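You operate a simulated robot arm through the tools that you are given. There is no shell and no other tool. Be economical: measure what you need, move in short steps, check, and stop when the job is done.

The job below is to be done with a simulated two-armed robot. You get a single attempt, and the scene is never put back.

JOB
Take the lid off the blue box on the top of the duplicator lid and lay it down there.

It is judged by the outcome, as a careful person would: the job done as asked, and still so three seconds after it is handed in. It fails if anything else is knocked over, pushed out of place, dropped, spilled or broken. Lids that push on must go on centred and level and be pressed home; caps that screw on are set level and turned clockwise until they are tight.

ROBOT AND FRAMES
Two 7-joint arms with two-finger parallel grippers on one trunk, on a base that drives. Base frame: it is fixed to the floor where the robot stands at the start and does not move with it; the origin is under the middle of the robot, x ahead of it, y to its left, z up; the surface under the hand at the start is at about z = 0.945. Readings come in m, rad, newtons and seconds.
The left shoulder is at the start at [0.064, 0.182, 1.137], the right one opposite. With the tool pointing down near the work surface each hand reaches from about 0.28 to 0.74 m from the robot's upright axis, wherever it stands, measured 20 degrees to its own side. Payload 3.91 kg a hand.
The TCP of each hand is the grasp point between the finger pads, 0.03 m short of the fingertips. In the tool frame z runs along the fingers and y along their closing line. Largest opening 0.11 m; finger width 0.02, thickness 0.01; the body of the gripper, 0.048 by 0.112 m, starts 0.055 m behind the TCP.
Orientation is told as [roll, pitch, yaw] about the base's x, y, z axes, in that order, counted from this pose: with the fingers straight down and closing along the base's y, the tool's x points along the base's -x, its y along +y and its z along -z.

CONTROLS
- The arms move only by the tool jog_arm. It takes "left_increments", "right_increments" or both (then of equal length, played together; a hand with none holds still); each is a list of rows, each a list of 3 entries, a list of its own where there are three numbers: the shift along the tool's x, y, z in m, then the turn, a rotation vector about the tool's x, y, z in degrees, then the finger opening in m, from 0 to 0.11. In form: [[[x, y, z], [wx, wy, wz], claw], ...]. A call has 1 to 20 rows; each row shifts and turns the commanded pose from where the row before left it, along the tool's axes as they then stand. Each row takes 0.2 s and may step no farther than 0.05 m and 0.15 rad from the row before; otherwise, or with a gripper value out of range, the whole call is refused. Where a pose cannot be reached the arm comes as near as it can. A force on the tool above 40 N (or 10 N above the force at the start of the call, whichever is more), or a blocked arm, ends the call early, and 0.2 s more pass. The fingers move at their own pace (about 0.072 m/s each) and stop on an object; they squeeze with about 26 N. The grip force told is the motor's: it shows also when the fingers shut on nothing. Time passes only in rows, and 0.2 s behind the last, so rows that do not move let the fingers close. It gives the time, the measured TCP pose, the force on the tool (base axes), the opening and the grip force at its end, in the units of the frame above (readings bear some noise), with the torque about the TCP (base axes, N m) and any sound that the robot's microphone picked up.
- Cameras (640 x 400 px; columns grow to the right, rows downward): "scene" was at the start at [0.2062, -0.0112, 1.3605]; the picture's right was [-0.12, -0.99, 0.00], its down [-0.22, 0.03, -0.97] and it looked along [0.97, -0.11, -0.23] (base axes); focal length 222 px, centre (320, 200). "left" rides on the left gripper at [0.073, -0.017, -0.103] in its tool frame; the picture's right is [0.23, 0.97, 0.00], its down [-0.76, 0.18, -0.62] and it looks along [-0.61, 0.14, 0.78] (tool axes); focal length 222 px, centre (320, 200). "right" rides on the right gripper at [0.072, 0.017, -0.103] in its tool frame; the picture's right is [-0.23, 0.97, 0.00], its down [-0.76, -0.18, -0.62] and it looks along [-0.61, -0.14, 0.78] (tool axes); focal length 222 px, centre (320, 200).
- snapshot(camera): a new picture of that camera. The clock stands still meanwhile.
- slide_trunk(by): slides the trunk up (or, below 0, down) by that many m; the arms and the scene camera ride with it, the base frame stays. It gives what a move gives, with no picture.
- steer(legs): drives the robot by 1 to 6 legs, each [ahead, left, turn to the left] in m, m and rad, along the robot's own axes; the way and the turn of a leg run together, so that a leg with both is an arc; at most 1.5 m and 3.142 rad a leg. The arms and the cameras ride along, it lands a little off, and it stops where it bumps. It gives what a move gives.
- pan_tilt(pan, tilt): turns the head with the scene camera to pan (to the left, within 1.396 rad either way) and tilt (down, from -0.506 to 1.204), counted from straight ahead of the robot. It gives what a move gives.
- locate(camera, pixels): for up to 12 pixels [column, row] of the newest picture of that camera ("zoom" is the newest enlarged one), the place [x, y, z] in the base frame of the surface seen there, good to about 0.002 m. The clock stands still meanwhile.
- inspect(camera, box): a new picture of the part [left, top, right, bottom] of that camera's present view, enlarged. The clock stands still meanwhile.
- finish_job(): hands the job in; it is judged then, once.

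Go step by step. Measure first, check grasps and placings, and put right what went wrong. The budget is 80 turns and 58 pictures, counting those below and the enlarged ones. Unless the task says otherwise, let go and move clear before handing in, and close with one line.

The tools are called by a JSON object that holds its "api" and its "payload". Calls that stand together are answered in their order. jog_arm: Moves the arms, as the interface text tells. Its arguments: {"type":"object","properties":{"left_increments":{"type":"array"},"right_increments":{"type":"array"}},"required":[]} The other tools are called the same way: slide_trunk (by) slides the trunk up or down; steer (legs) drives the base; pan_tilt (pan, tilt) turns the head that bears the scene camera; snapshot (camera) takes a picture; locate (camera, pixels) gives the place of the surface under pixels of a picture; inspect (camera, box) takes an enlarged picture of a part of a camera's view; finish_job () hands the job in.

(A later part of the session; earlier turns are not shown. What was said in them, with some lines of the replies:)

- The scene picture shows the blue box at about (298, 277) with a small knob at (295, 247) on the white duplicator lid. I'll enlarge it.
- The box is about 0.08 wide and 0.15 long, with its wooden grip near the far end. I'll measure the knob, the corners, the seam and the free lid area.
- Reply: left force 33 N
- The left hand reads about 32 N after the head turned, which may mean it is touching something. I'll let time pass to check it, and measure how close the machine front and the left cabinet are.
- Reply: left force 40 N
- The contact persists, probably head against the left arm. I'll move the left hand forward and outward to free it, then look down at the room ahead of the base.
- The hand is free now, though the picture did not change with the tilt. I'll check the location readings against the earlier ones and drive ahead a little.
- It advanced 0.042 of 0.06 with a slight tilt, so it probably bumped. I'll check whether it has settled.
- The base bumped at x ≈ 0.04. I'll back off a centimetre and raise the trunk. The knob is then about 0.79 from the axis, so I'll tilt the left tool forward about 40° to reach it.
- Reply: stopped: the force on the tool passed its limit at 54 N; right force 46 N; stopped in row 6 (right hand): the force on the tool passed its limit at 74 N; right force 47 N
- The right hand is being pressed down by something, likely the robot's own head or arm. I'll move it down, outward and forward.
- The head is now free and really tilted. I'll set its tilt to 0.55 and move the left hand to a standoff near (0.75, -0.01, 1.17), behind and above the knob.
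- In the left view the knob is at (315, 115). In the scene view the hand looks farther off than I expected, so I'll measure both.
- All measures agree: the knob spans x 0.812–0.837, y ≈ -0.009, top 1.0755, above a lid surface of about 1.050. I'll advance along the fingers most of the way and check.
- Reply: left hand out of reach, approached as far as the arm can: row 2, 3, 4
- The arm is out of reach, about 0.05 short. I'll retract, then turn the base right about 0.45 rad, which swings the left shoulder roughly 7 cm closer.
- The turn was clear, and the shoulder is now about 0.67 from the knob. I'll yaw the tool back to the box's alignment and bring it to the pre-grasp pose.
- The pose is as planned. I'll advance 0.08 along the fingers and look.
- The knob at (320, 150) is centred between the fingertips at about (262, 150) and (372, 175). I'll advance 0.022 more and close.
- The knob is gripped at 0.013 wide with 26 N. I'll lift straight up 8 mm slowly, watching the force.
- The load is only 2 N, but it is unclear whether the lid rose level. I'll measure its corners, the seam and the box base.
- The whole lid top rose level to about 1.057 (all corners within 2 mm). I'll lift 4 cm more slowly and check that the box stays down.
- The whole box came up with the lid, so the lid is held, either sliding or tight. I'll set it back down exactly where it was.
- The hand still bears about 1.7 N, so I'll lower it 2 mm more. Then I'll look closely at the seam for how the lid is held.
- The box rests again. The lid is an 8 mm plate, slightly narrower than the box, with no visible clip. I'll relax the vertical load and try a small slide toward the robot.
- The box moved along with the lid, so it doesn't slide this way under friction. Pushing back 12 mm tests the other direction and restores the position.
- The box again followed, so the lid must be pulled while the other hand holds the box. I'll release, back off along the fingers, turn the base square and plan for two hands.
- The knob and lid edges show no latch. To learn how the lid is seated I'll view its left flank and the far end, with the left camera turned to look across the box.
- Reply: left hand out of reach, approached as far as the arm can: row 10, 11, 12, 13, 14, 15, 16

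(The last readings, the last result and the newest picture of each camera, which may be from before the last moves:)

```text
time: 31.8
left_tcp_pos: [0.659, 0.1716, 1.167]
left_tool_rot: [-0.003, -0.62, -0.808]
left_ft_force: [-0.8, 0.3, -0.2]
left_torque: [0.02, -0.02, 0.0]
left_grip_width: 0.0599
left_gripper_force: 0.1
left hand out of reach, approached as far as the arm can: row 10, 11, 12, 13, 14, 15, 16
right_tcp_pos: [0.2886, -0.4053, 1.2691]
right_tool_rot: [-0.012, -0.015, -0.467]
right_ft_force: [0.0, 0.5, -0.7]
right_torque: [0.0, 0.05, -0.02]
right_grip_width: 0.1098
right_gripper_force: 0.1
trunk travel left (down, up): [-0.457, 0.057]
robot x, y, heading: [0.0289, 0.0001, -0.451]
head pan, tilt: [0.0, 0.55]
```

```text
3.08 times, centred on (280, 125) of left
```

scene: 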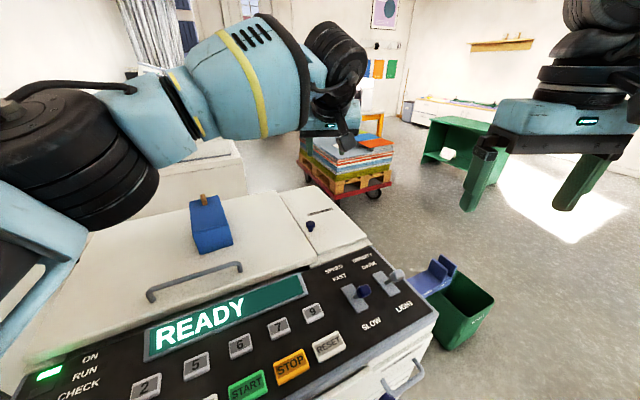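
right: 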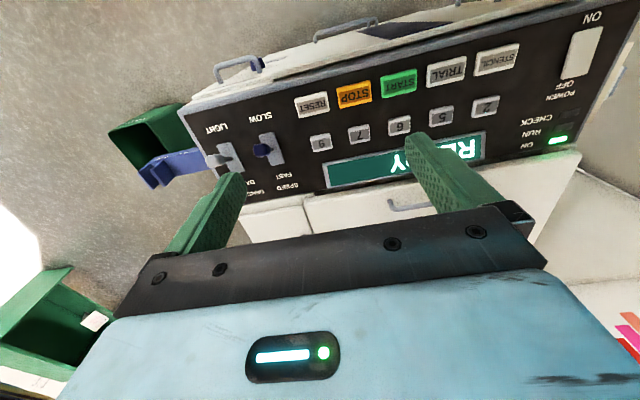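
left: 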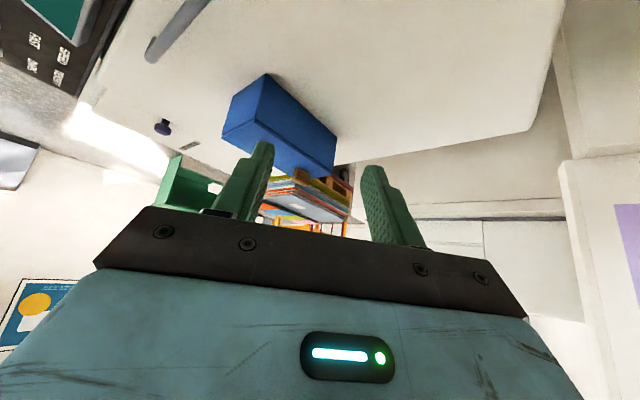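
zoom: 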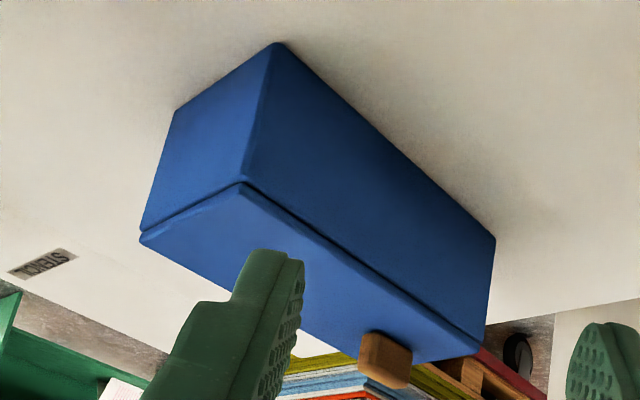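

The left view (upside down) shows an even seam at (240, 185)–(480, 345) with a flush plate, consistent with a tight push-in lid. I'll raise the left hand, turn to heading -0.3, and bring the right hand to grip the box front below the seam.

{"api": "jog_arm", "payload": {"left_increments": [[[0, 0, -0.04], [-4.6, 0, -6.5], 0.06], [[0, 0, -0.04], [-4.6, 0, -6.5], 0.06], [[0, 0, -0.03], [-4.6, 0, -6.5], 0.06], [[0, 0, 0], [-4.6, 0, -6.5], 0.06], [[0, 0, 0], [-4.6, 0, -6.5], 0.06], [[0, 0, 0], [-4.6, 0, -6.5], 0.06]]}}

{"api": "steer", "payload": {"legs": [[0, 0, 0.15]]}}

{"api": "pan_tilt", "payload": {"pan": 0.25, "tilt": 0.55}}

{"api": "snapshot", "payload": {"camera": "scene"}}

```text
time: 33.2
left_tcp_pos: [0.6112, 0.2125, 1.2552]
left_tool_rot: [-0.009, -0.618, 0.032]
left_ft_force: [0.4, 0.2, -0.1]
left_torque: [0.0, 0.02, 0.01]
left_grip_width: 0.0601
left_gripper_force: 0.2
right_tcp_pos: [0.2883, -0.4066, 1.2691]
right_tool_rot: [-0.013, -0.014, -0.468]
right_ft_force: [0.3, -0.3, 0.4]
right_torque: [0.01, 0.0, 0.02]
right_grip_width: 0.1099
right_gripper_force: 0.0
trunk travel left (down, up): [-0.457, 0.057]
robot x, y, heading: [0.0289, 0.0006, -0.451]
head pan, tilt: [0.0, 0.55]
```

```text
time: 34.3
left_tcp_pos: [0.5722, 0.298, 1.2557]
left_tool_rot: [-0.008, -0.615, 0.179]
left_ft_force: [0.6, -0.3, -0.6]
left_torque: [0.01, 0.01, 0.01]
left_grip_width: 0.0599
left_gripper_force: 0.0
right_tcp_pos: [0.3478, -0.3615, 1.2695]
right_tool_rot: [-0.012, -0.015, -0.312]
right_ft_force: [-0.5, 0.0, -0.1]
right_torque: [0.02, 0.0, -0.01]
right_grip_width: 0.11
right_gripper_force: 0.1
trunk travel left (down, up): [-0.457, 0.057]
robot x, y, heading: [0.0253, -0.0008, -0.296]
head pan, tilt: [0.0, 0.55]
```

```text
time: 35.0
left_tcp_pos: [0.5719, 0.2989, 1.2548]
left_tool_rot: [-0.008, -0.615, 0.183]
left_ft_force: [0.1, 0.3, 0.0]
left_torque: [-0.04, 0.04, 0.02]
left_grip_width: 0.0599
left_gripper_force: 0.1
right_tcp_pos: [0.3463, -0.3613, 1.2678]
right_tool_rot: [-0.011, -0.015, -0.314]
right_ft_force: [-0.4, 0.3, 0.2]
right_torque: [0.04, -0.01, -0.01]
right_grip_width: 0.1099
right_gripper_force: 0.0
trunk travel left (down, up): [-0.457, 0.057]
robot x, y, heading: [0.0273, 0.0003, -0.298]
head pan, tilt: [0.25, 0.55]
```

```text
29 pictures are left
```

scene: 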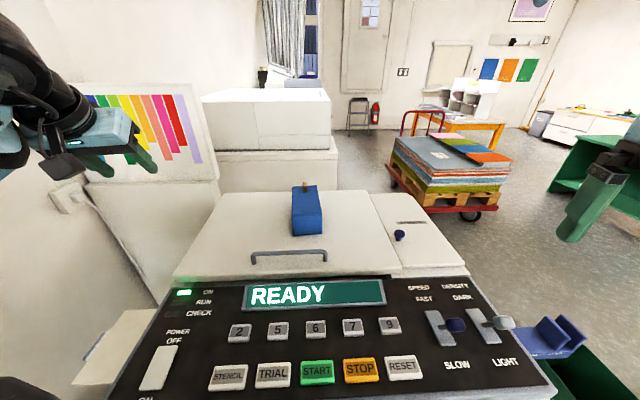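

The view is clear now. I'll measure the box's present corners and the duplicator handle (top at about (288, 254)).

{"api": "inspect", "payload": {"camera": "scene", "box": [240, 170, 368, 270]}}

{"api": "locate", "payload": {"camera": "scene", "pixels": [[292, 213], [321, 210], [293, 233], [322, 231], [305, 186], [296, 192], [317, 191], [290, 252], [253, 257], [325, 254], [306, 205]]}}

```text
4.00 times, centred on (304, 220) of scene
```

zoom: 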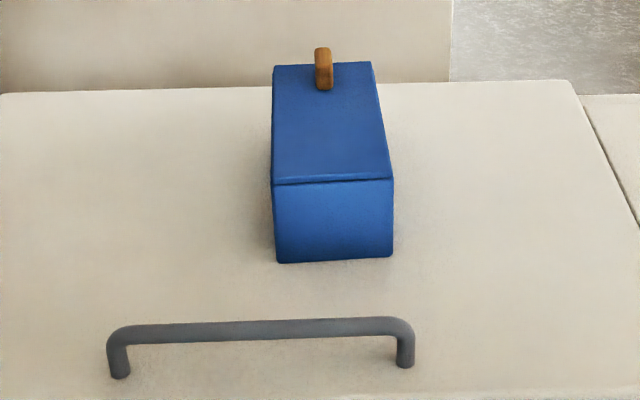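

```text
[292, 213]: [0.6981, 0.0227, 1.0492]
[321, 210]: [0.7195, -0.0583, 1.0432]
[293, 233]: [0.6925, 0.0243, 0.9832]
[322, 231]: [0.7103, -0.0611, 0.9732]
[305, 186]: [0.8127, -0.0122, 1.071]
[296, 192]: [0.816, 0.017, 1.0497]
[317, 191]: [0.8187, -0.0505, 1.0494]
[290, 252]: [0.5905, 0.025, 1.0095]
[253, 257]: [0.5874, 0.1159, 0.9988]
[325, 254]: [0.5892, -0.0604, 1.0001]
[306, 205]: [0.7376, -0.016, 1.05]
```

The box is where it started, with its front centre at (0.695, -0.018). Now I'll bring the right hand, tilted 42° and yawed to the box, to a standoff before its front.

{"api": "jog_arm", "payload": {"right_increments": [[[0, 0, 0], [0, 0, -7.1], 0.11], [[0, 0, 0], [0, 0, -7.1], 0.11], [[0, 0, 0], [0, 0, -7.1], 0.11], [[0, 0, 0], [0, -8.2, 0], 0.11], [[0, 0, 0], [0, -8.2, 0], 0.11], [[0, 0, 0], [0, -8.2, 0], 0.11], [[0, 0, 0], [0, -8.2, 0], 0.11], [[0, 0, 0], [0, -8.2, 0], 0.11], [[-0.01075, 0.0321, 0.0308], [0, 0, 0], 0.11], [[-0.01075, 0.0321, 0.0308], [0, 0, 0], 0.11], [[-0.01075, 0.0321, 0.0308], [0, 0, 0], 0.11], [[-0.01075, 0.0321, 0.0308], [0, 0, 0], 0.11], [[-0.01075, 0.0321, 0.0308], [0, 0, 0], 0.11], [[-0.01075, 0.0321, 0.0308], [0, 0, 0], 0.11], [[-0.01075, 0.0321, 0.0308], [0, 0, 0], 0.11], [[-0.01075, 0.0321, 0.0308], [0, 0, 0], 0.11]]}}

```text
time: 38.4
left_tcp_pos: [0.5716, 0.2989, 1.2564]
left_tool_rot: [-0.008, -0.615, 0.181]
left_ft_force: [0.3, 0.1, 0.6]
left_torque: [-0.02, 0.01, 0.03]
left_grip_width: 0.0601
left_gripper_force: 0.1
right_tcp_pos: [0.5615, -0.0911, 1.1363]
right_tool_rot: [-0.026, -0.725, 0.076]
right_ft_force: [0.3, 0.7, -0.1]
right_torque: [0.0, -0.03, 0.02]
right_grip_width: 0.11
right_gripper_force: 0.0
trunk travel left (down, up): [-0.457, 0.057]
robot x, y, heading: [0.0322, 0.0012, -0.297]
head pan, tilt: [0.25, 0.55]
```

The hand is nearly at the standoff with a slight roll. I'll correct that, finish the standoff, and look with the right camera.

{"api": "jog_arm", "payload": {"right_increments": [[[0, 0, 0], [-0.9, 0, 0.67], 0.11], [[-0.0125, 0.0324, 0.0278], [0, 0, 0], 0.11], [[-0.0125, 0.0324, 0.0278], [0, 0, 0], 0.11]]}}

{"api": "snapshot", "payload": {"camera": "right"}}

{"api": "snapshot", "payload": {"camera": "scene"}}

```text
time: 39.2
left_tcp_pos: [0.5715, 0.2974, 1.2564]
left_tool_rot: [-0.009, -0.615, 0.183]
left_ft_force: [-0.7, 0.6, -0.3]
left_torque: [-0.01, -0.02, 0.02]
left_grip_width: 0.0602
left_gripper_force: 0.0
right_tcp_pos: [0.6107, -0.0234, 1.1128]
right_tool_rot: [0.001, -0.727, 0.058]
right_ft_force: [0.1, -0.2, -0.3]
right_torque: [-0.02, 0.0, 0.01]
right_grip_width: 0.1098
right_gripper_force: 0.1
trunk travel left (down, up): [-0.457, 0.057]
robot x, y, heading: [0.0304, -0.0023, -0.295]
head pan, tilt: [0.25, 0.55]
```

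```text
27 pictures are left
```

right: 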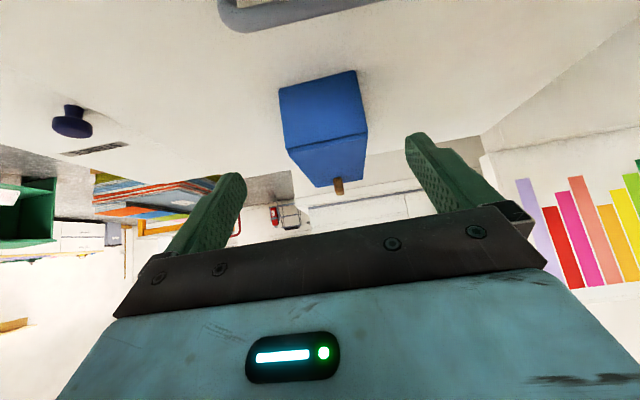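

```text
26 pictures are left
```

scene: 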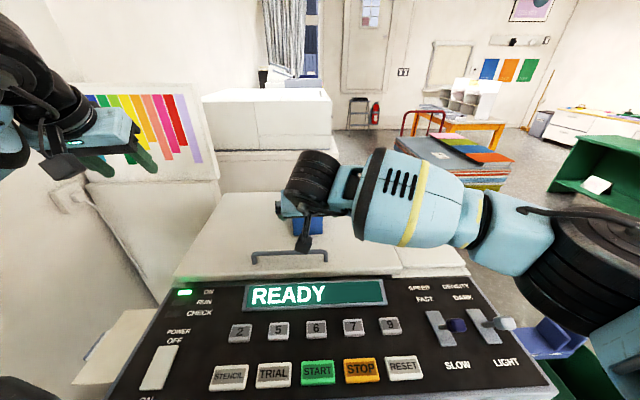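

The box lies between the open fingers. I'll advance to the front grip position.

{"api": "jog_arm", "payload": {"right_increments": [[[-0.001, 0.0005, 0.03], [0, 0, 0], 0.11], [[0, 0, 0.03], [0, 0, 0], 0.11], [[0, 0, 0.03], [0, 0, 0], 0.11], [[0, 0, 0.02], [0, 0, 0], 0.11], [[0, 0, 0.0125], [0, 0, 0], 0.11]]}}

{"api": "snapshot", "payload": {"camera": "right"}}

```text
time: 40.4
left_tcp_pos: [0.5713, 0.2975, 1.2553]
left_tool_rot: [-0.008, -0.614, 0.182]
left_ft_force: [0.3, -0.1, -0.1]
left_torque: [0.03, -0.02, 0.0]
left_grip_width: 0.0601
left_gripper_force: 0.1
right_tcp_pos: [0.6932, -0.0205, 1.021]
right_tool_rot: [0.005, -0.727, 0.06]
right_ft_force: [0.4, 0.2, -1.2]
right_torque: [0.01, 0.01, 0.02]
right_grip_width: 0.11
right_gripper_force: 0.1
trunk travel left (down, up): [-0.457, 0.057]
robot x, y, heading: [0.0321, -0.0023, -0.296]
head pan, tilt: [0.25, 0.55]
```

```text
25 pictures are left
```

right: 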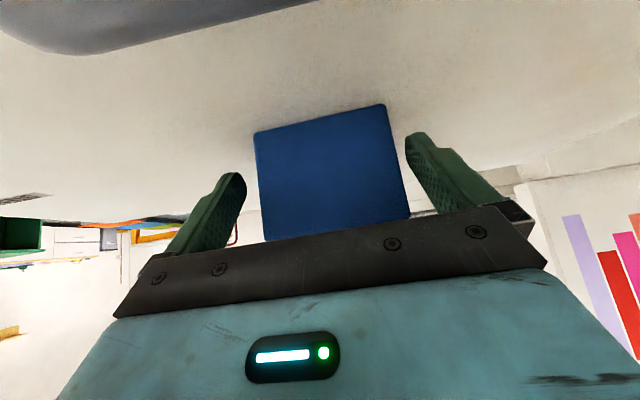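

The fingers straddle the front with even gaps (245→255 and 395→405). I'll move 8 mm forward for more overlap and close on the box.

{"api": "jog_arm", "payload": {"right_increments": [[[-0.006, 0, 0.0053], [0, 0, 0], 0.11], [[0, 0, 0], [0, 0, 0], 0.09], [[0, 0, 0], [0, 0, 0], 0.07], [[0, 0, 0], [0, 0, 0], 0.05], [[0, 0, 0], [0, 0, 0], 0.05]]}}

{"api": "snapshot", "payload": {"camera": "right"}}

{"api": "inspect", "payload": {"camera": "scene", "box": [240, 160, 368, 260]}}

```text
time: 41.6
left_tcp_pos: [0.5713, 0.2986, 1.2553]
left_tool_rot: [-0.008, -0.614, 0.182]
left_ft_force: [0.0, -0.2, 0.1]
left_torque: [0.02, 0.03, 0.02]
left_grip_width: 0.0599
left_gripper_force: 0.0
right_tcp_pos: [0.6994, -0.02, 1.0201]
right_tool_rot: [0.003, -0.726, 0.058]
right_ft_force: [0.0, 0.3, 0.1]
right_torque: [0.09, -0.03, 0.08]
right_grip_width: 0.0858
right_gripper_force: 25.7
trunk travel left (down, up): [-0.457, 0.057]
robot x, y, heading: [0.0289, 0.0016, -0.302]
head pan, tilt: [0.25, 0.55]
```

```text
24 pictures are left
```

right: 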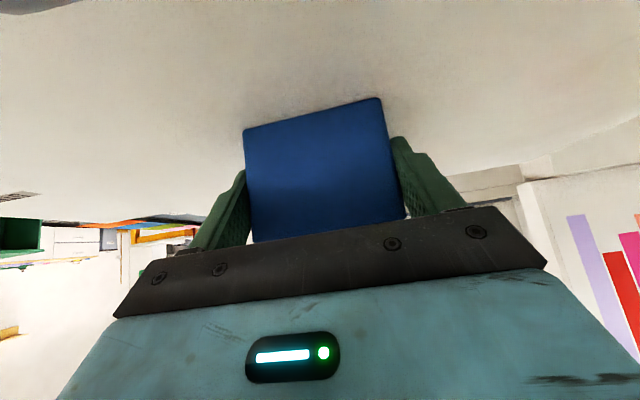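

```text
4.00 times, centred on (304, 210) of scene
```

zoom: 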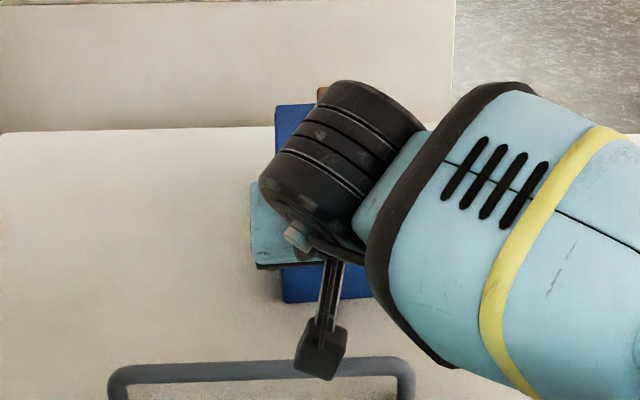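

The box is held at 0.086 with 26 N. Before bringing the left hand, I'll measure where the right wrist sits.

{"api": "locate", "payload": {"camera": "zoom", "pixels": [[340, 95], [280, 170], [410, 120], [340, 150], [330, 200], [520, 100], [480, 130], [265, 220], [320, 90], [290, 115], [320, 345]]}}

```text
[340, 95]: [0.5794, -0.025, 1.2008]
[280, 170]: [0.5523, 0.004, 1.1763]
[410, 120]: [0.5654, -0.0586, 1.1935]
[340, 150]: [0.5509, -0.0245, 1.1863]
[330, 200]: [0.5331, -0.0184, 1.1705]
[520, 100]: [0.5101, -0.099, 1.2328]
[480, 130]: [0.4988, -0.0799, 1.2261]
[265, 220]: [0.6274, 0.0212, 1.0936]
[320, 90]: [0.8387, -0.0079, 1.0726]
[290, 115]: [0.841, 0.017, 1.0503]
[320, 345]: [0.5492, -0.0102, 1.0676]
```

The right wrist's top is at about (0.58, -0.025, 1.20), leaving modest room. I'll bring the left hand forward first, then sideways above the knob, staying high.

{"api": "jog_arm", "payload": {"left_increments": [[[0, 0, 0], [4.0, 0, 5.7], 0.06], [[-0.032, 0, 0.0312], [0, 0, 0], 0.06], [[-0.032, 0, 0.0312], [0, 0, 0], 0.06], [[-0.032, 0, 0.0312], [0, 0, 0], 0.06], [[-0.032, 0, 0.0312], [0, 0, 0], 0.06], [[-0.032, 0, 0.0312], [0, 0, 0], 0.06], [[0, -0.046, 0], [0, 0, 0], 0.06], [[0, -0.046, 0], [0, 0, 0], 0.06], [[0, -0.046, 0], [0, 0, 0], 0.06], [[0, -0.046, 0], [0, 0, 0], 0.06]]}}

{"api": "snapshot", "payload": {"camera": "scene"}}

```text
time: 43.8
left_tcp_pos: [0.8014, 0.1269, 1.2212]
left_tool_rot: [-0.008, -0.616, 0.06]
left_ft_force: [0.4, 0.5, 0.4]
left_torque: [-0.02, 0.0, 0.02]
left_grip_width: 0.06
left_gripper_force: 0.1
right_tcp_pos: [0.7001, -0.0215, 1.0206]
right_tool_rot: [0.004, -0.725, 0.057]
right_ft_force: [-0.4, -0.2, -0.2]
right_torque: [-0.1, 0.03, 0.0]
right_grip_width: 0.0855
right_gripper_force: 26.5
trunk travel left (down, up): [-0.457, 0.057]
robot x, y, heading: [0.0289, -0.0021, -0.3]
head pan, tilt: [0.25, 0.55]
```

```text
22 pictures are left
```

scene: 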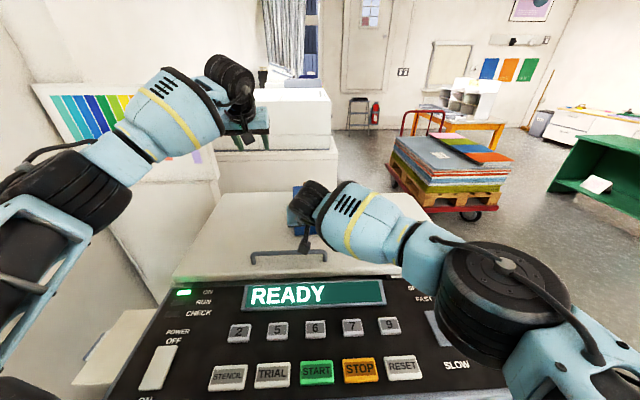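

There is good clearance between the arms. I'll move left over the knob, then down to a hover.

{"api": "jog_arm", "payload": {"left_increments": [[[0, -0.0347, 0], [0, 0, 0], 0.06], [[0, -0.0347, 0], [0, 0, 0], 0.06], [[0, -0.0347, 0], [0, 0, 0], 0.06], [[0, -0.0347, 0], [0, 0, 0], 0.06], [[0.0173, 0, 0.0245], [0, 0, 0], 0.06], [[0.0173, 0, 0.0245], [0, 0, 0], 0.06], [[0.0173, 0, 0.0245], [0, 0, 0], 0.06]]}}

{"api": "snapshot", "payload": {"camera": "scene"}}

{"api": "snapshot", "payload": {"camera": "left"}}

```text
time: 45.4
left_tcp_pos: [0.8093, -0.0116, 1.1325]
left_tool_rot: [-0.008, -0.615, 0.061]
left_ft_force: [-0.2, 0.1, -0.4]
left_torque: [0.0, -0.01, 0.05]
left_grip_width: 0.0603
left_gripper_force: 0.1
right_tcp_pos: [0.7008, -0.0201, 1.022]
right_tool_rot: [0.002, -0.723, 0.059]
right_ft_force: [0.6, 0.0, -0.8]
right_torque: [0.04, -0.06, -0.03]
right_grip_width: 0.0856
right_gripper_force: 25.9
trunk travel left (down, up): [-0.457, 0.057]
robot x, y, heading: [0.0291, 0.0016, -0.302]
head pan, tilt: [0.25, 0.55]
```

```text
21 pictures are left
```

scene: 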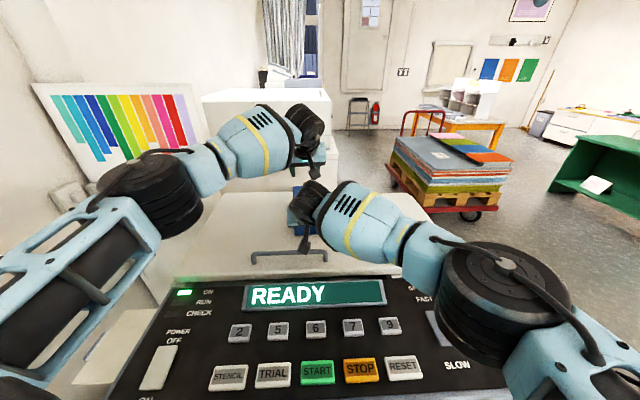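

```text
20 pictures are left
```

left: 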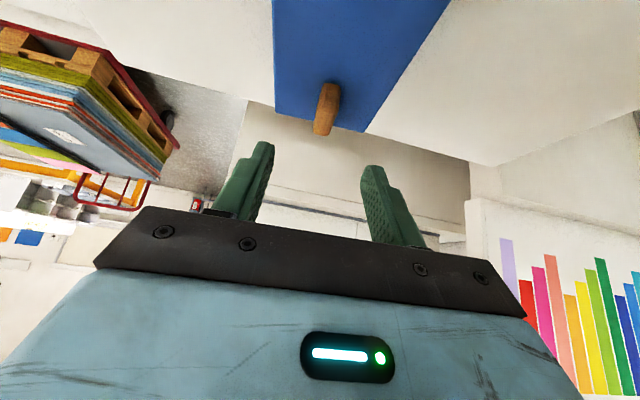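

Both arms are clear of each other. I'll measure the knob in this view before descending.

{"api": "locate", "payload": {"camera": "left", "pixels": [[321, 90], [333, 90], [328, 100], [323, 128], [278, 100], [365, 130], [345, 60]]}}

```text
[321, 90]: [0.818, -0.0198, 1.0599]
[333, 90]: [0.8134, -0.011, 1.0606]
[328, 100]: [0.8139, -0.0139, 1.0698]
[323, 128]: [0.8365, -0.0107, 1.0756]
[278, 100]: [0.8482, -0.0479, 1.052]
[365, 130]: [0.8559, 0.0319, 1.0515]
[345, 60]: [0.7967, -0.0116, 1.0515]
```

The knob centre is at y ≈ -0.0125. I'll shift 2 mm right, descend to 1.0855, and close.

{"api": "jog_arm", "payload": {"left_increments": [[[0.012, -0.0018, 0.02], [0, 0, 0], 0.06], [[0.0137, 0, 0.0192], [0, 0, 0], 0.06], [[0, 0, 0], [0, 0, 0], 0.04], [[0, 0, 0], [0, 0, 0], 0.02], [[0, 0, 0], [0, 0, 0], 0.0], [[0, 0, 0], [0, 0, 0], 0.0]]}}

{"api": "snapshot", "payload": {"camera": "left"}}

```text
time: 46.8
left_tcp_pos: [0.8138, -0.0136, 1.0884]
left_tool_rot: [-0.008, -0.617, 0.061]
left_ft_force: [0.8, 0.9, 9.5]
left_torque: [0.04, 1.3, 0.63]
left_grip_width: 0.013
left_gripper_force: 26.0
right_tcp_pos: [0.7008, -0.0206, 1.0198]
right_tool_rot: [0.002, -0.726, 0.058]
right_ft_force: [0.9, -0.3, -4.5]
right_torque: [-0.03, -0.48, -0.62]
right_grip_width: 0.0856
right_gripper_force: 26.0
trunk travel left (down, up): [-0.457, 0.057]
robot x, y, heading: [0.0297, 0.0004, -0.301]
head pan, tilt: [0.25, 0.55]
heard: snap
```

```text
19 pictures are left
```

left: 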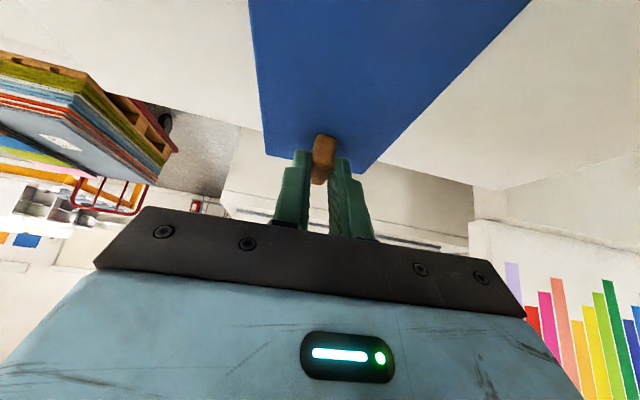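

A snap was heard, with 9.5 N upward on the left hand, so the lid may have popped. I'll look at the lid from the scene camera.

{"api": "inspect", "payload": {"camera": "scene", "box": [270, 160, 350, 250]}}

{"api": "locate", "payload": {"camera": "left", "pixels": [[270, 140], [360, 160], [300, 100], [340, 100], [300, 30], [400, 30], [260, 30]]}}

```text
4.44 times, centred on (310, 205) of scene
```

zoom: 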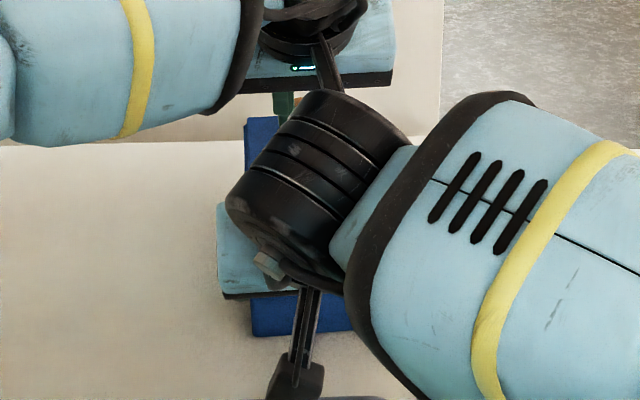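

```text
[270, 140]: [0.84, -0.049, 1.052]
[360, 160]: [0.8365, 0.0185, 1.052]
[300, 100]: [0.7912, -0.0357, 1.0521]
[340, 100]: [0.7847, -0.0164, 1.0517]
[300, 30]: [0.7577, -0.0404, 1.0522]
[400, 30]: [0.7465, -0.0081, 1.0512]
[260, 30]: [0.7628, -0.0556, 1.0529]
```

The lid still lies level at 1.052. The torques suggest the left camera is touching the back of the right hand, and lifting relieves that. I'll pull up slowly with the box held.

{"api": "jog_arm", "payload": {"left_increments": [[[-0.00115, 0, -0.00163], [0, 0, 0], 0.0], [[-0.00115, 0, -0.00163], [0, 0, 0], 0.0], [[-0.00115, 0, -0.00163], [0, 0, 0], 0.0], [[-0.00115, 0, -0.00163], [0, 0, 0], 0.0]]}}

{"api": "snapshot", "payload": {"camera": "left"}}

```text
time: 47.8
left_tcp_pos: [0.8118, -0.0141, 1.0923]
left_tool_rot: [-0.006, -0.616, 0.059]
left_ft_force: [9.3, 0.8, -4.3]
left_torque: [0.24, -0.87, 0.14]
left_grip_width: 0.0133
left_gripper_force: 25.9
right_tcp_pos: [0.7016, -0.0206, 1.0202]
right_tool_rot: [0.004, -0.724, 0.059]
right_ft_force: [-8.8, -2.0, 2.9]
right_torque: [-0.07, -0.13, -0.29]
right_grip_width: 0.0855
right_gripper_force: 25.7
trunk travel left (down, up): [-0.457, 0.057]
robot x, y, heading: [0.0319, 0.0012, -0.295]
head pan, tilt: [0.25, 0.55]
```

```text
17 pictures are left
```

left: 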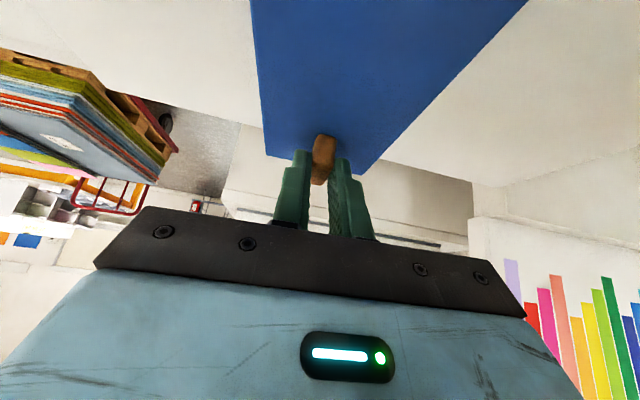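

Forces are now about 9 N fore-aft and 4 N vertical between the hands. I'll check whether the lid has risen.

{"api": "locate", "payload": {"camera": "left", "pixels": [[270, 140], [360, 160], [300, 100], [340, 100], [300, 30], [400, 30], [260, 30], [322, 150]]}}

```text
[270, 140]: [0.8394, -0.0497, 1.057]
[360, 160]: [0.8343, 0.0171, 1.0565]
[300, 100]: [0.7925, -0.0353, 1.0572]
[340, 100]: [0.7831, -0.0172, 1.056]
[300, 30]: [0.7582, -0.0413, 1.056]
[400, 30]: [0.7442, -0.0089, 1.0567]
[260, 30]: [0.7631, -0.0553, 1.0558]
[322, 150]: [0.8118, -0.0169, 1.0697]
```

The lid rose 4.5 mm level while the right hand stayed at 1.020, so it seems to be separating. I'll continue lifting 16 mm slowly.

{"api": "jog_arm", "payload": {"left_increments": [[[-0.00115, 0, -0.00163], [0, 0, 0], 0.0], [[-0.00115, 0, -0.00163], [0, 0, 0], 0.0], [[-0.00115, 0, -0.00163], [0, 0, 0], 0.0], [[-0.00115, 0, -0.00163], [0, 0, 0], 0.0], [[-0.00115, 0, -0.00163], [0, 0, 0], 0.0], [[-0.00115, 0, -0.00163], [0, 0, 0], 0.0], [[-0.00115, 0, -0.00163], [0, 0, 0], 0.0], [[-0.00115, 0, -0.00163], [0, 0, 0], 0.0]]}}

{"api": "snapshot", "payload": {"camera": "right"}}

```text
time: 49.6
left_tcp_pos: [0.8114, -0.0157, 1.1083]
left_tool_rot: [-0.007, -0.616, 0.059]
left_ft_force: [0.5, -0.3, -0.2]
left_torque: [0.01, -0.01, 0.0]
left_grip_width: 0.0129
left_gripper_force: 26.6
right_tcp_pos: [0.7004, -0.0203, 1.0211]
right_tool_rot: [0.002, -0.724, 0.06]
right_ft_force: [-0.1, -1.1, -0.8]
right_torque: [-0.04, 0.09, 0.0]
right_grip_width: 0.0855
right_gripper_force: 25.6
trunk travel left (down, up): [-0.457, 0.057]
robot x, y, heading: [0.032, -0.0043, -0.301]
head pan, tilt: [0.25, 0.55]
```

```text
16 pictures are left
```

right: 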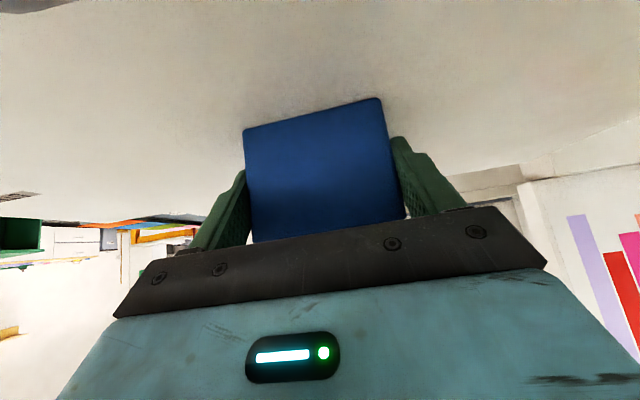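

Forces dropped to zero, the knob is still gripped (0.0129) and the box has not moved, so the lid is free. I'll confirm in the left view.

{"api": "snapshot", "payload": {"camera": "left"}}

{"api": "locate", "payload": {"camera": "left", "pixels": [[270, 140], [360, 160], [300, 100], [340, 100], [300, 30], [400, 30], [260, 30]]}}

```text
15 pictures are left
```

left: 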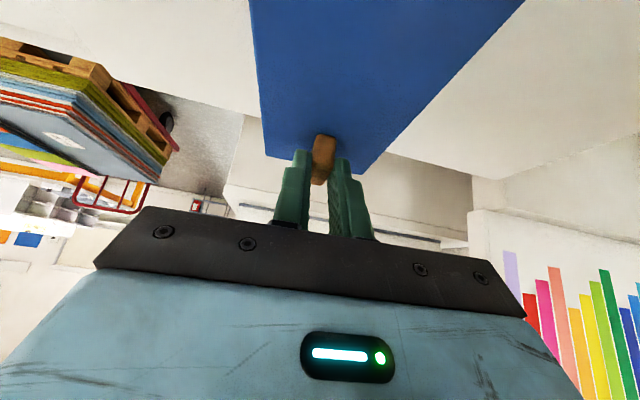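

```text
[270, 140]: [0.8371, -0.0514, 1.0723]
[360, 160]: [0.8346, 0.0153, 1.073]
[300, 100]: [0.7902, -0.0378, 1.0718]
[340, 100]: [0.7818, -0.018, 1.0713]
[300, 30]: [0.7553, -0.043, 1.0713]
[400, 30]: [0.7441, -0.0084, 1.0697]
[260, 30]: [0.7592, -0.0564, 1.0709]
```

The lid is free and level at 1.072. I'll lift 6 cm more, then move it 15 cm left.

{"api": "jog_arm", "payload": {"left_increments": [[[-0.0058, 0, -0.0082], [0, 0, 0], 0.0], [[-0.0087, 0, -0.0122], [0, 0, 0], 0.0], [[-0.0087, 0, -0.0122], [0, 0, 0], 0.0], [[-0.0087, 0, -0.0122], [0, 0, 0], 0.0], [[0, 0.015, 0], [0, 0, 0], 0.0], [[0, 0.025, 0], [0, 0, 0], 0.0], [[0, 0.025, 0], [0, 0, 0], 0.0], [[0, 0.025, 0], [0, 0, 0], 0.0], [[0, 0.025, 0], [0, 0, 0], 0.0], [[0, 0.025, 0], [0, 0, 0], 0.0], [[0, 0.01, 0], [0, 0, 0], 0.0]]}}

{"api": "snapshot", "payload": {"camera": "scene"}}

```text
time: 52.0
left_tcp_pos: [0.8053, 0.1351, 1.1627]
left_tool_rot: [-0.008, -0.616, 0.06]
left_ft_force: [-0.3, 0.4, -0.4]
left_torque: [0.04, 0.0, -0.01]
left_grip_width: 0.0125
left_gripper_force: 25.8
right_tcp_pos: [0.7005, -0.0207, 1.02]
right_tool_rot: [0.003, -0.725, 0.06]
right_ft_force: [-1.2, -0.2, -0.1]
right_torque: [-0.03, 0.08, 0.02]
right_grip_width: 0.0856
right_gripper_force: 25.4
trunk travel left (down, up): [-0.457, 0.057]
robot x, y, heading: [0.0295, -0.002, -0.299]
head pan, tilt: [0.25, 0.55]
```

```text
14 pictures are left
```

scene: 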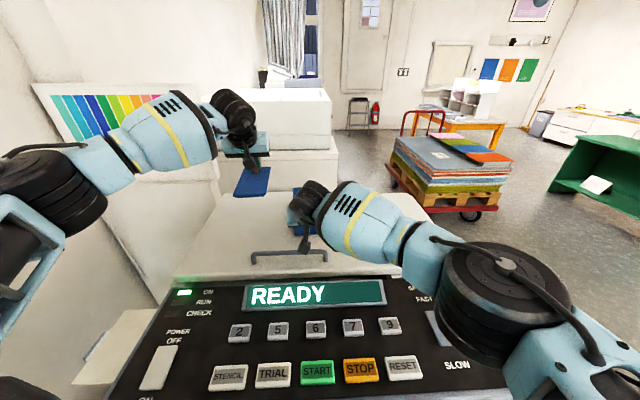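

The lid hangs clear in the left hand at about (252, 182). I'll check its level, thickness and clearance over the surface.

{"api": "inspect", "payload": {"camera": "scene", "box": [210, 140, 310, 240]}}

{"api": "locate", "payload": {"camera": "scene", "pixels": [[236, 193], [262, 193], [240, 175], [267, 172], [250, 185], [248, 230], [215, 210]]}}

```text
4.00 times, centred on (260, 190) of scene
```

zoom: 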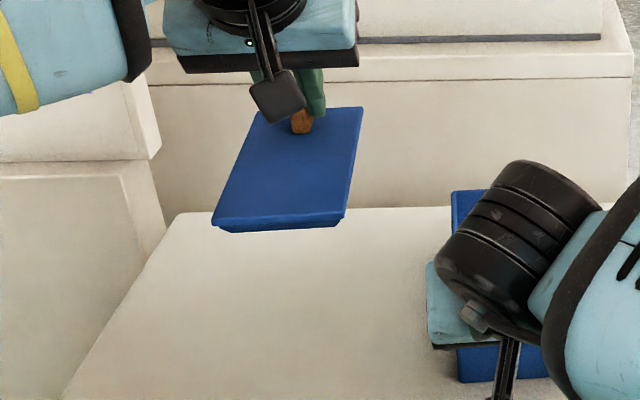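

```text
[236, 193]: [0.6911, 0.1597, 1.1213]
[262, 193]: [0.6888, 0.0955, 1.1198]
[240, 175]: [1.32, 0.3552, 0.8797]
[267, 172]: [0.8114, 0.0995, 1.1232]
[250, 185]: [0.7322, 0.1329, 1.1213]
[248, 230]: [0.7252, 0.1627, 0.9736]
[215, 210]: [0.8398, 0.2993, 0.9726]
```

The lid is level (top about 1.121) with a thin plug below, over clear surface (x 0.69–0.85, y 0.09–0.17). I'll lower 0.105 first.

{"api": "jog_arm", "payload": {"left_increments": [[[0.0115, 0, 0.0163], [0, 0, 0], 0.0], [[0.0115, 0, 0.0163], [0, 0, 0], 0.0], [[0.0115, 0, 0.0163], [0, 0, 0], 0.0], [[0.0115, 0, 0.0163], [0, 0, 0], 0.0], [[0.0087, 0, 0.0122], [0, 0, 0], 0.0], [[0.0058, 0, 0.0082], [0, 0, 0], 0.0]]}}

{"api": "inspect", "payload": {"camera": "scene", "box": [210, 150, 310, 250]}}

```text
time: 53.4
left_tcp_pos: [0.8065, 0.1322, 1.0584]
left_tool_rot: [-0.008, -0.616, 0.062]
left_ft_force: [0.0, 1.0, -0.3]
left_torque: [0.0, -0.02, -0.02]
left_grip_width: 0.013
left_gripper_force: 26.4
right_tcp_pos: [0.6992, -0.0194, 1.0203]
right_tool_rot: [0.004, -0.723, 0.06]
right_ft_force: [-0.2, -1.2, 0.8]
right_torque: [-0.04, 0.0, 0.0]
right_grip_width: 0.0854
right_gripper_force: 26.3
trunk travel left (down, up): [-0.457, 0.057]
robot x, y, heading: [0.0302, -0.0001, -0.297]
head pan, tilt: [0.25, 0.55]
```

```text
4.00 times, centred on (260, 200) of scene
```

zoom: 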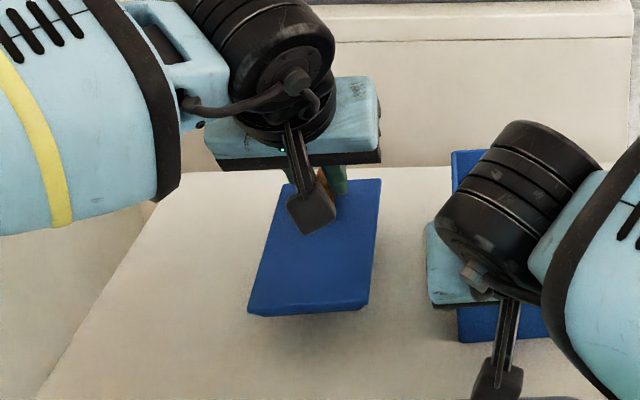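

The lid top should be near 1.017. I'll lower 20 mm more in 4 mm steps, watching for contact.

{"api": "jog_arm", "payload": {"left_increments": [[[0.0023, 0, 0.0033], [0, 0, 0], 0.0], [[0.0023, 0, 0.0033], [0, 0, 0], 0.0], [[0.0023, 0, 0.0033], [0, 0, 0], 0.0], [[0.0023, 0, 0.0033], [0, 0, 0], 0.0], [[0.0023, 0, 0.0033], [0, 0, 0], 0.0]]}}

{"api": "inspect", "payload": {"camera": "scene", "box": [250, 190, 310, 240]}}

{"api": "locate", "payload": {"camera": "zoom", "pixels": [[300, 310], [150, 300], [250, 200], [200, 250], [40, 350]]}}

```text
time: 54.6
left_tcp_pos: [0.8039, 0.1348, 1.0375]
left_tool_rot: [-0.007, -0.617, 0.058]
left_ft_force: [-0.2, 0.5, -0.6]
left_torque: [-0.01, 0.0, -0.03]
left_grip_width: 0.0127
left_gripper_force: 26.0
right_tcp_pos: [0.7013, -0.0207, 1.02]
right_tool_rot: [0.004, -0.724, 0.059]
right_ft_force: [-0.6, -0.1, 0.6]
right_torque: [-0.02, -0.01, -0.02]
right_grip_width: 0.0857
right_gripper_force: 26.1
trunk travel left (down, up): [-0.457, 0.057]
robot x, y, heading: [0.0284, 0.0009, -0.297]
head pan, tilt: [0.25, 0.55]
```

```text
8.00 times, centred on (280, 215) of scene
```

zoom: 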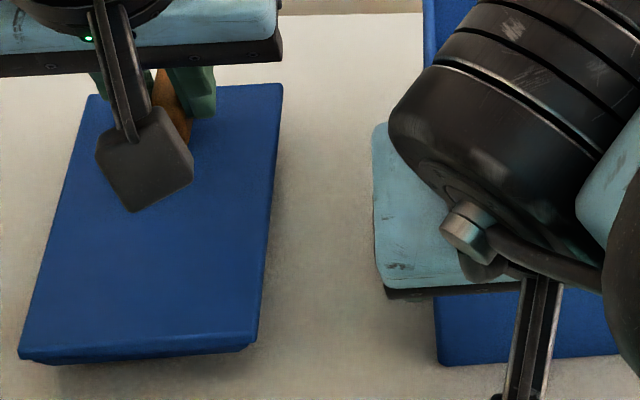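

```text
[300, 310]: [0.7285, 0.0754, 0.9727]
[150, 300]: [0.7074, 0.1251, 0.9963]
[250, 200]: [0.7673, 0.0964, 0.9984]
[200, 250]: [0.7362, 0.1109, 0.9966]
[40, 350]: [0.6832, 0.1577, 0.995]
```

The lid top is at about 0.997, 24 mm above the surface at 0.973, and not yet touching. I'll continue in 2 mm steps.

{"api": "jog_arm", "payload": {"left_increments": [[[0.0012, 0, 0.0016], [0, 0, 0], 0.0], [[0.0012, 0, 0.0016], [0, 0, 0], 0.0], [[0.0012, 0, 0.0016], [0, 0, 0], 0.0]]}}

```text
time: 55.4
left_tcp_pos: [0.8015, 0.1345, 1.0311]
left_tool_rot: [-0.008, -0.616, 0.059]
left_ft_force: [-0.6, 0.1, -0.1]
left_torque: [-0.04, -0.01, -0.01]
left_grip_width: 0.0127
left_gripper_force: 25.6
right_tcp_pos: [0.7015, -0.0206, 1.0207]
right_tool_rot: [0.003, -0.724, 0.059]
right_ft_force: [0.3, 0.7, 0.5]
right_torque: [0.0, -0.02, 0.02]
right_grip_width: 0.0856
right_gripper_force: 26.4
trunk travel left (down, up): [-0.457, 0.057]
robot x, y, heading: [0.0262, -0.0009, -0.298]
head pan, tilt: [0.25, 0.55]
```

{"api": "jog_arm", "payload": {"left_increments": [[[0.0009, 0, 0.0012], [0, 0, 0], 0.0], [[0.0009, 0, 0.0012], [0, 0, 0], 0.0]]}}

```text
time: 56.0
left_tcp_pos: [0.8032, 0.1329, 1.0304]
left_tool_rot: [-0.009, -0.618, 0.062]
left_ft_force: [0.7, 0.4, 6.2]
left_torque: [0.05, 0.54, -0.05]
left_grip_width: 0.0129
left_gripper_force: 25.9
right_tcp_pos: [0.7012, -0.02, 1.0208]
right_tool_rot: [0.004, -0.726, 0.059]
right_ft_force: [-0.2, -0.4, 1.2]
right_torque: [-0.02, 0.07, 0.01]
right_grip_width: 0.0858
right_gripper_force: 25.6
trunk travel left (down, up): [-0.457, 0.057]
robot x, y, heading: [0.0294, 0.003, -0.297]
head pan, tilt: [0.25, 0.55]
```

Contact at 6 N, near edge first. The lid is down, so I'll open gently and retreat upward along the fingers.

{"api": "jog_arm", "payload": {"left_increments": [[[0, 0, 0], [0, 0, 0], 0.018], [[0, 0, 0], [0, 0, 0], 0.035], [[0, 0, 0], [0, 0, 0], 0.06], [[0, 0, 0], [0, 0, 0], 0.06], [[0, 0, -0.03], [0, 0, 0], 0.06], [[0, 0, -0.04], [0, 0, 0], 0.06], [[0, 0, -0.04], [0, 0, 0], 0.06], [[0, 0, -0.04], [0, 0, 0], 0.06], [[0, 0.03, -0.03], [0, 0, 0], 0.06], [[0, 0.04, 0], [0, 0, 0], 0.06], [[0, 0.04, 0], [0, 0, 0], 0.06]]}}

{"api": "inspect", "payload": {"camera": "scene", "box": [220, 160, 340, 250]}}

```text
time: 58.4
left_tcp_pos: [0.6952, 0.2383, 1.1715]
left_tool_rot: [-0.01, -0.616, 0.061]
left_ft_force: [-0.3, -0.3, 0.3]
left_torque: [-0.02, -0.02, 0.0]
left_grip_width: 0.06
left_gripper_force: 0.1
right_tcp_pos: [0.7002, -0.0206, 1.0205]
right_tool_rot: [0.003, -0.725, 0.058]
right_ft_force: [-0.4, 0.4, -0.3]
right_torque: [-0.03, -0.11, 0.03]
right_grip_width: 0.0855
right_gripper_force: 25.6
trunk travel left (down, up): [-0.457, 0.057]
robot x, y, heading: [0.0306, -0.0011, -0.301]
head pan, tilt: [0.25, 0.55]
```

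```text
4.44 times, centred on (280, 205) of scene
```

zoom: 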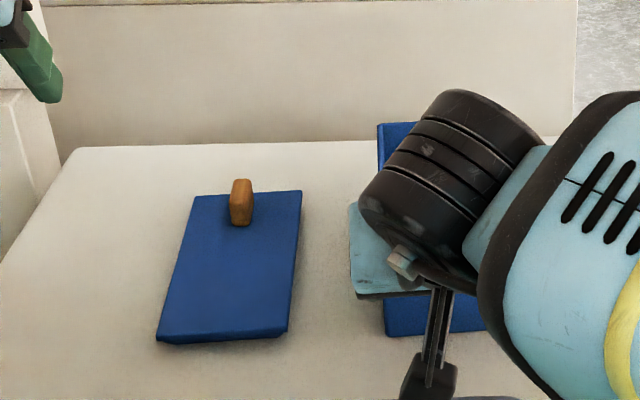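

The lid lies flat on the duplicator lid. Now the right hand releases the box and backs off along its fingers.

{"api": "jog_arm", "payload": {"right_increments": [[[0, 0, 0], [0, 0, 0], 0.09], [[0, 0, 0], [0, 0, 0], 0.11], [[0, 0, 0], [0, 0, 0], 0.11], [[0, 0, -0.02], [0, 0, 0], 0.11], [[0, 0, -0.03], [0, 0, 0], 0.11], [[0, 0, -0.04], [0, 0, 0], 0.11], [[0, 0, -0.04], [0, 0, 0], 0.11], [[0, -0.03, -0.03], [0, 0, 0], 0.11], [[0, -0.045, 0], [0, 0, 0], 0.11], [[0, -0.045, 0], [0, 0, 0], 0.11], [[0, -0.045, 0], [0, 0, 0], 0.11]]}}

{"api": "snapshot", "payload": {"camera": "scene"}}

{"api": "inspect", "payload": {"camera": "scene", "box": [220, 160, 340, 250]}}

{"api": "locate", "payload": {"camera": "zoom", "pixels": [[200, 205], [295, 200], [165, 330], [280, 325], [230, 270], [385, 240], [490, 230], [390, 325], [480, 320]]}}

```text
time: 60.8
left_tcp_pos: [0.6961, 0.237, 1.1737]
left_tool_rot: [-0.006, -0.615, 0.059]
left_ft_force: [0.2, -0.1, 0.2]
left_torque: [0.0, 0.02, 0.0]
left_grip_width: 0.06
left_gripper_force: 0.0
right_tcp_pos: [0.6035, -0.1905, 1.1392]
right_tool_rot: [0.006, -0.727, 0.058]
right_ft_force: [-0.9, -0.9, -0.3]
right_torque: [-0.01, -0.01, 0.01]
right_grip_width: 0.11
right_gripper_force: 0.1
trunk travel left (down, up): [-0.457, 0.057]
robot x, y, heading: [0.0327, -0.0017, -0.292]
head pan, tilt: [0.25, 0.55]
```

```text
9 pictures are left
```

scene: 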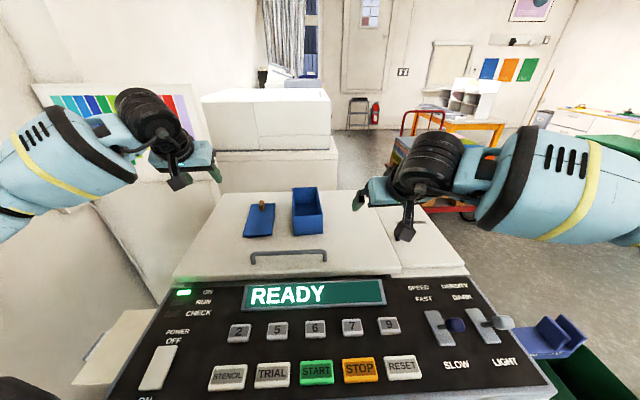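

```text
4.44 times, centred on (280, 205) of scene
```

zoom: 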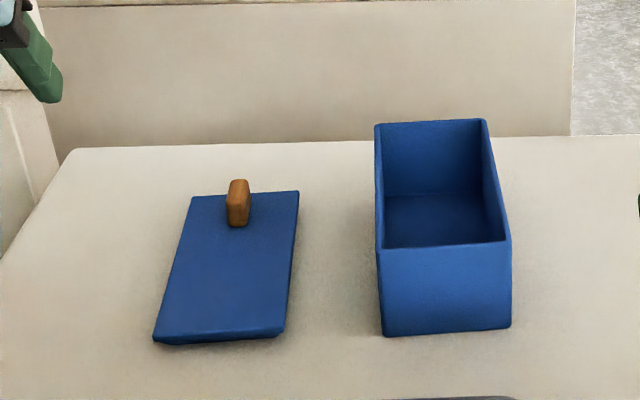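

```text
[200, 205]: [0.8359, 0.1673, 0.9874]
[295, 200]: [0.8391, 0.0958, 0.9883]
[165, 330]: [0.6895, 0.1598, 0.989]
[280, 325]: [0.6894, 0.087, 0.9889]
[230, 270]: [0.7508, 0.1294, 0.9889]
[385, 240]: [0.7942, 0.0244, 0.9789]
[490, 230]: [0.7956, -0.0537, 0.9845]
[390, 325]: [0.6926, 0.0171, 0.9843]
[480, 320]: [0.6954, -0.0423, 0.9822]
```

The box is open and empty, upright where it stood. The lid lies flat on the duplicator lid (top 0.988–0.989 at all corners), and both hands are clear, so I'm handing in.

{"api": "finish_job", "payload": {}}

```text
The job is handed in.
```

The blue box's lid is off and lying flat, handle up, on the duplicator lid beside the box. The box is upright in its original place, and I have handed the job in.
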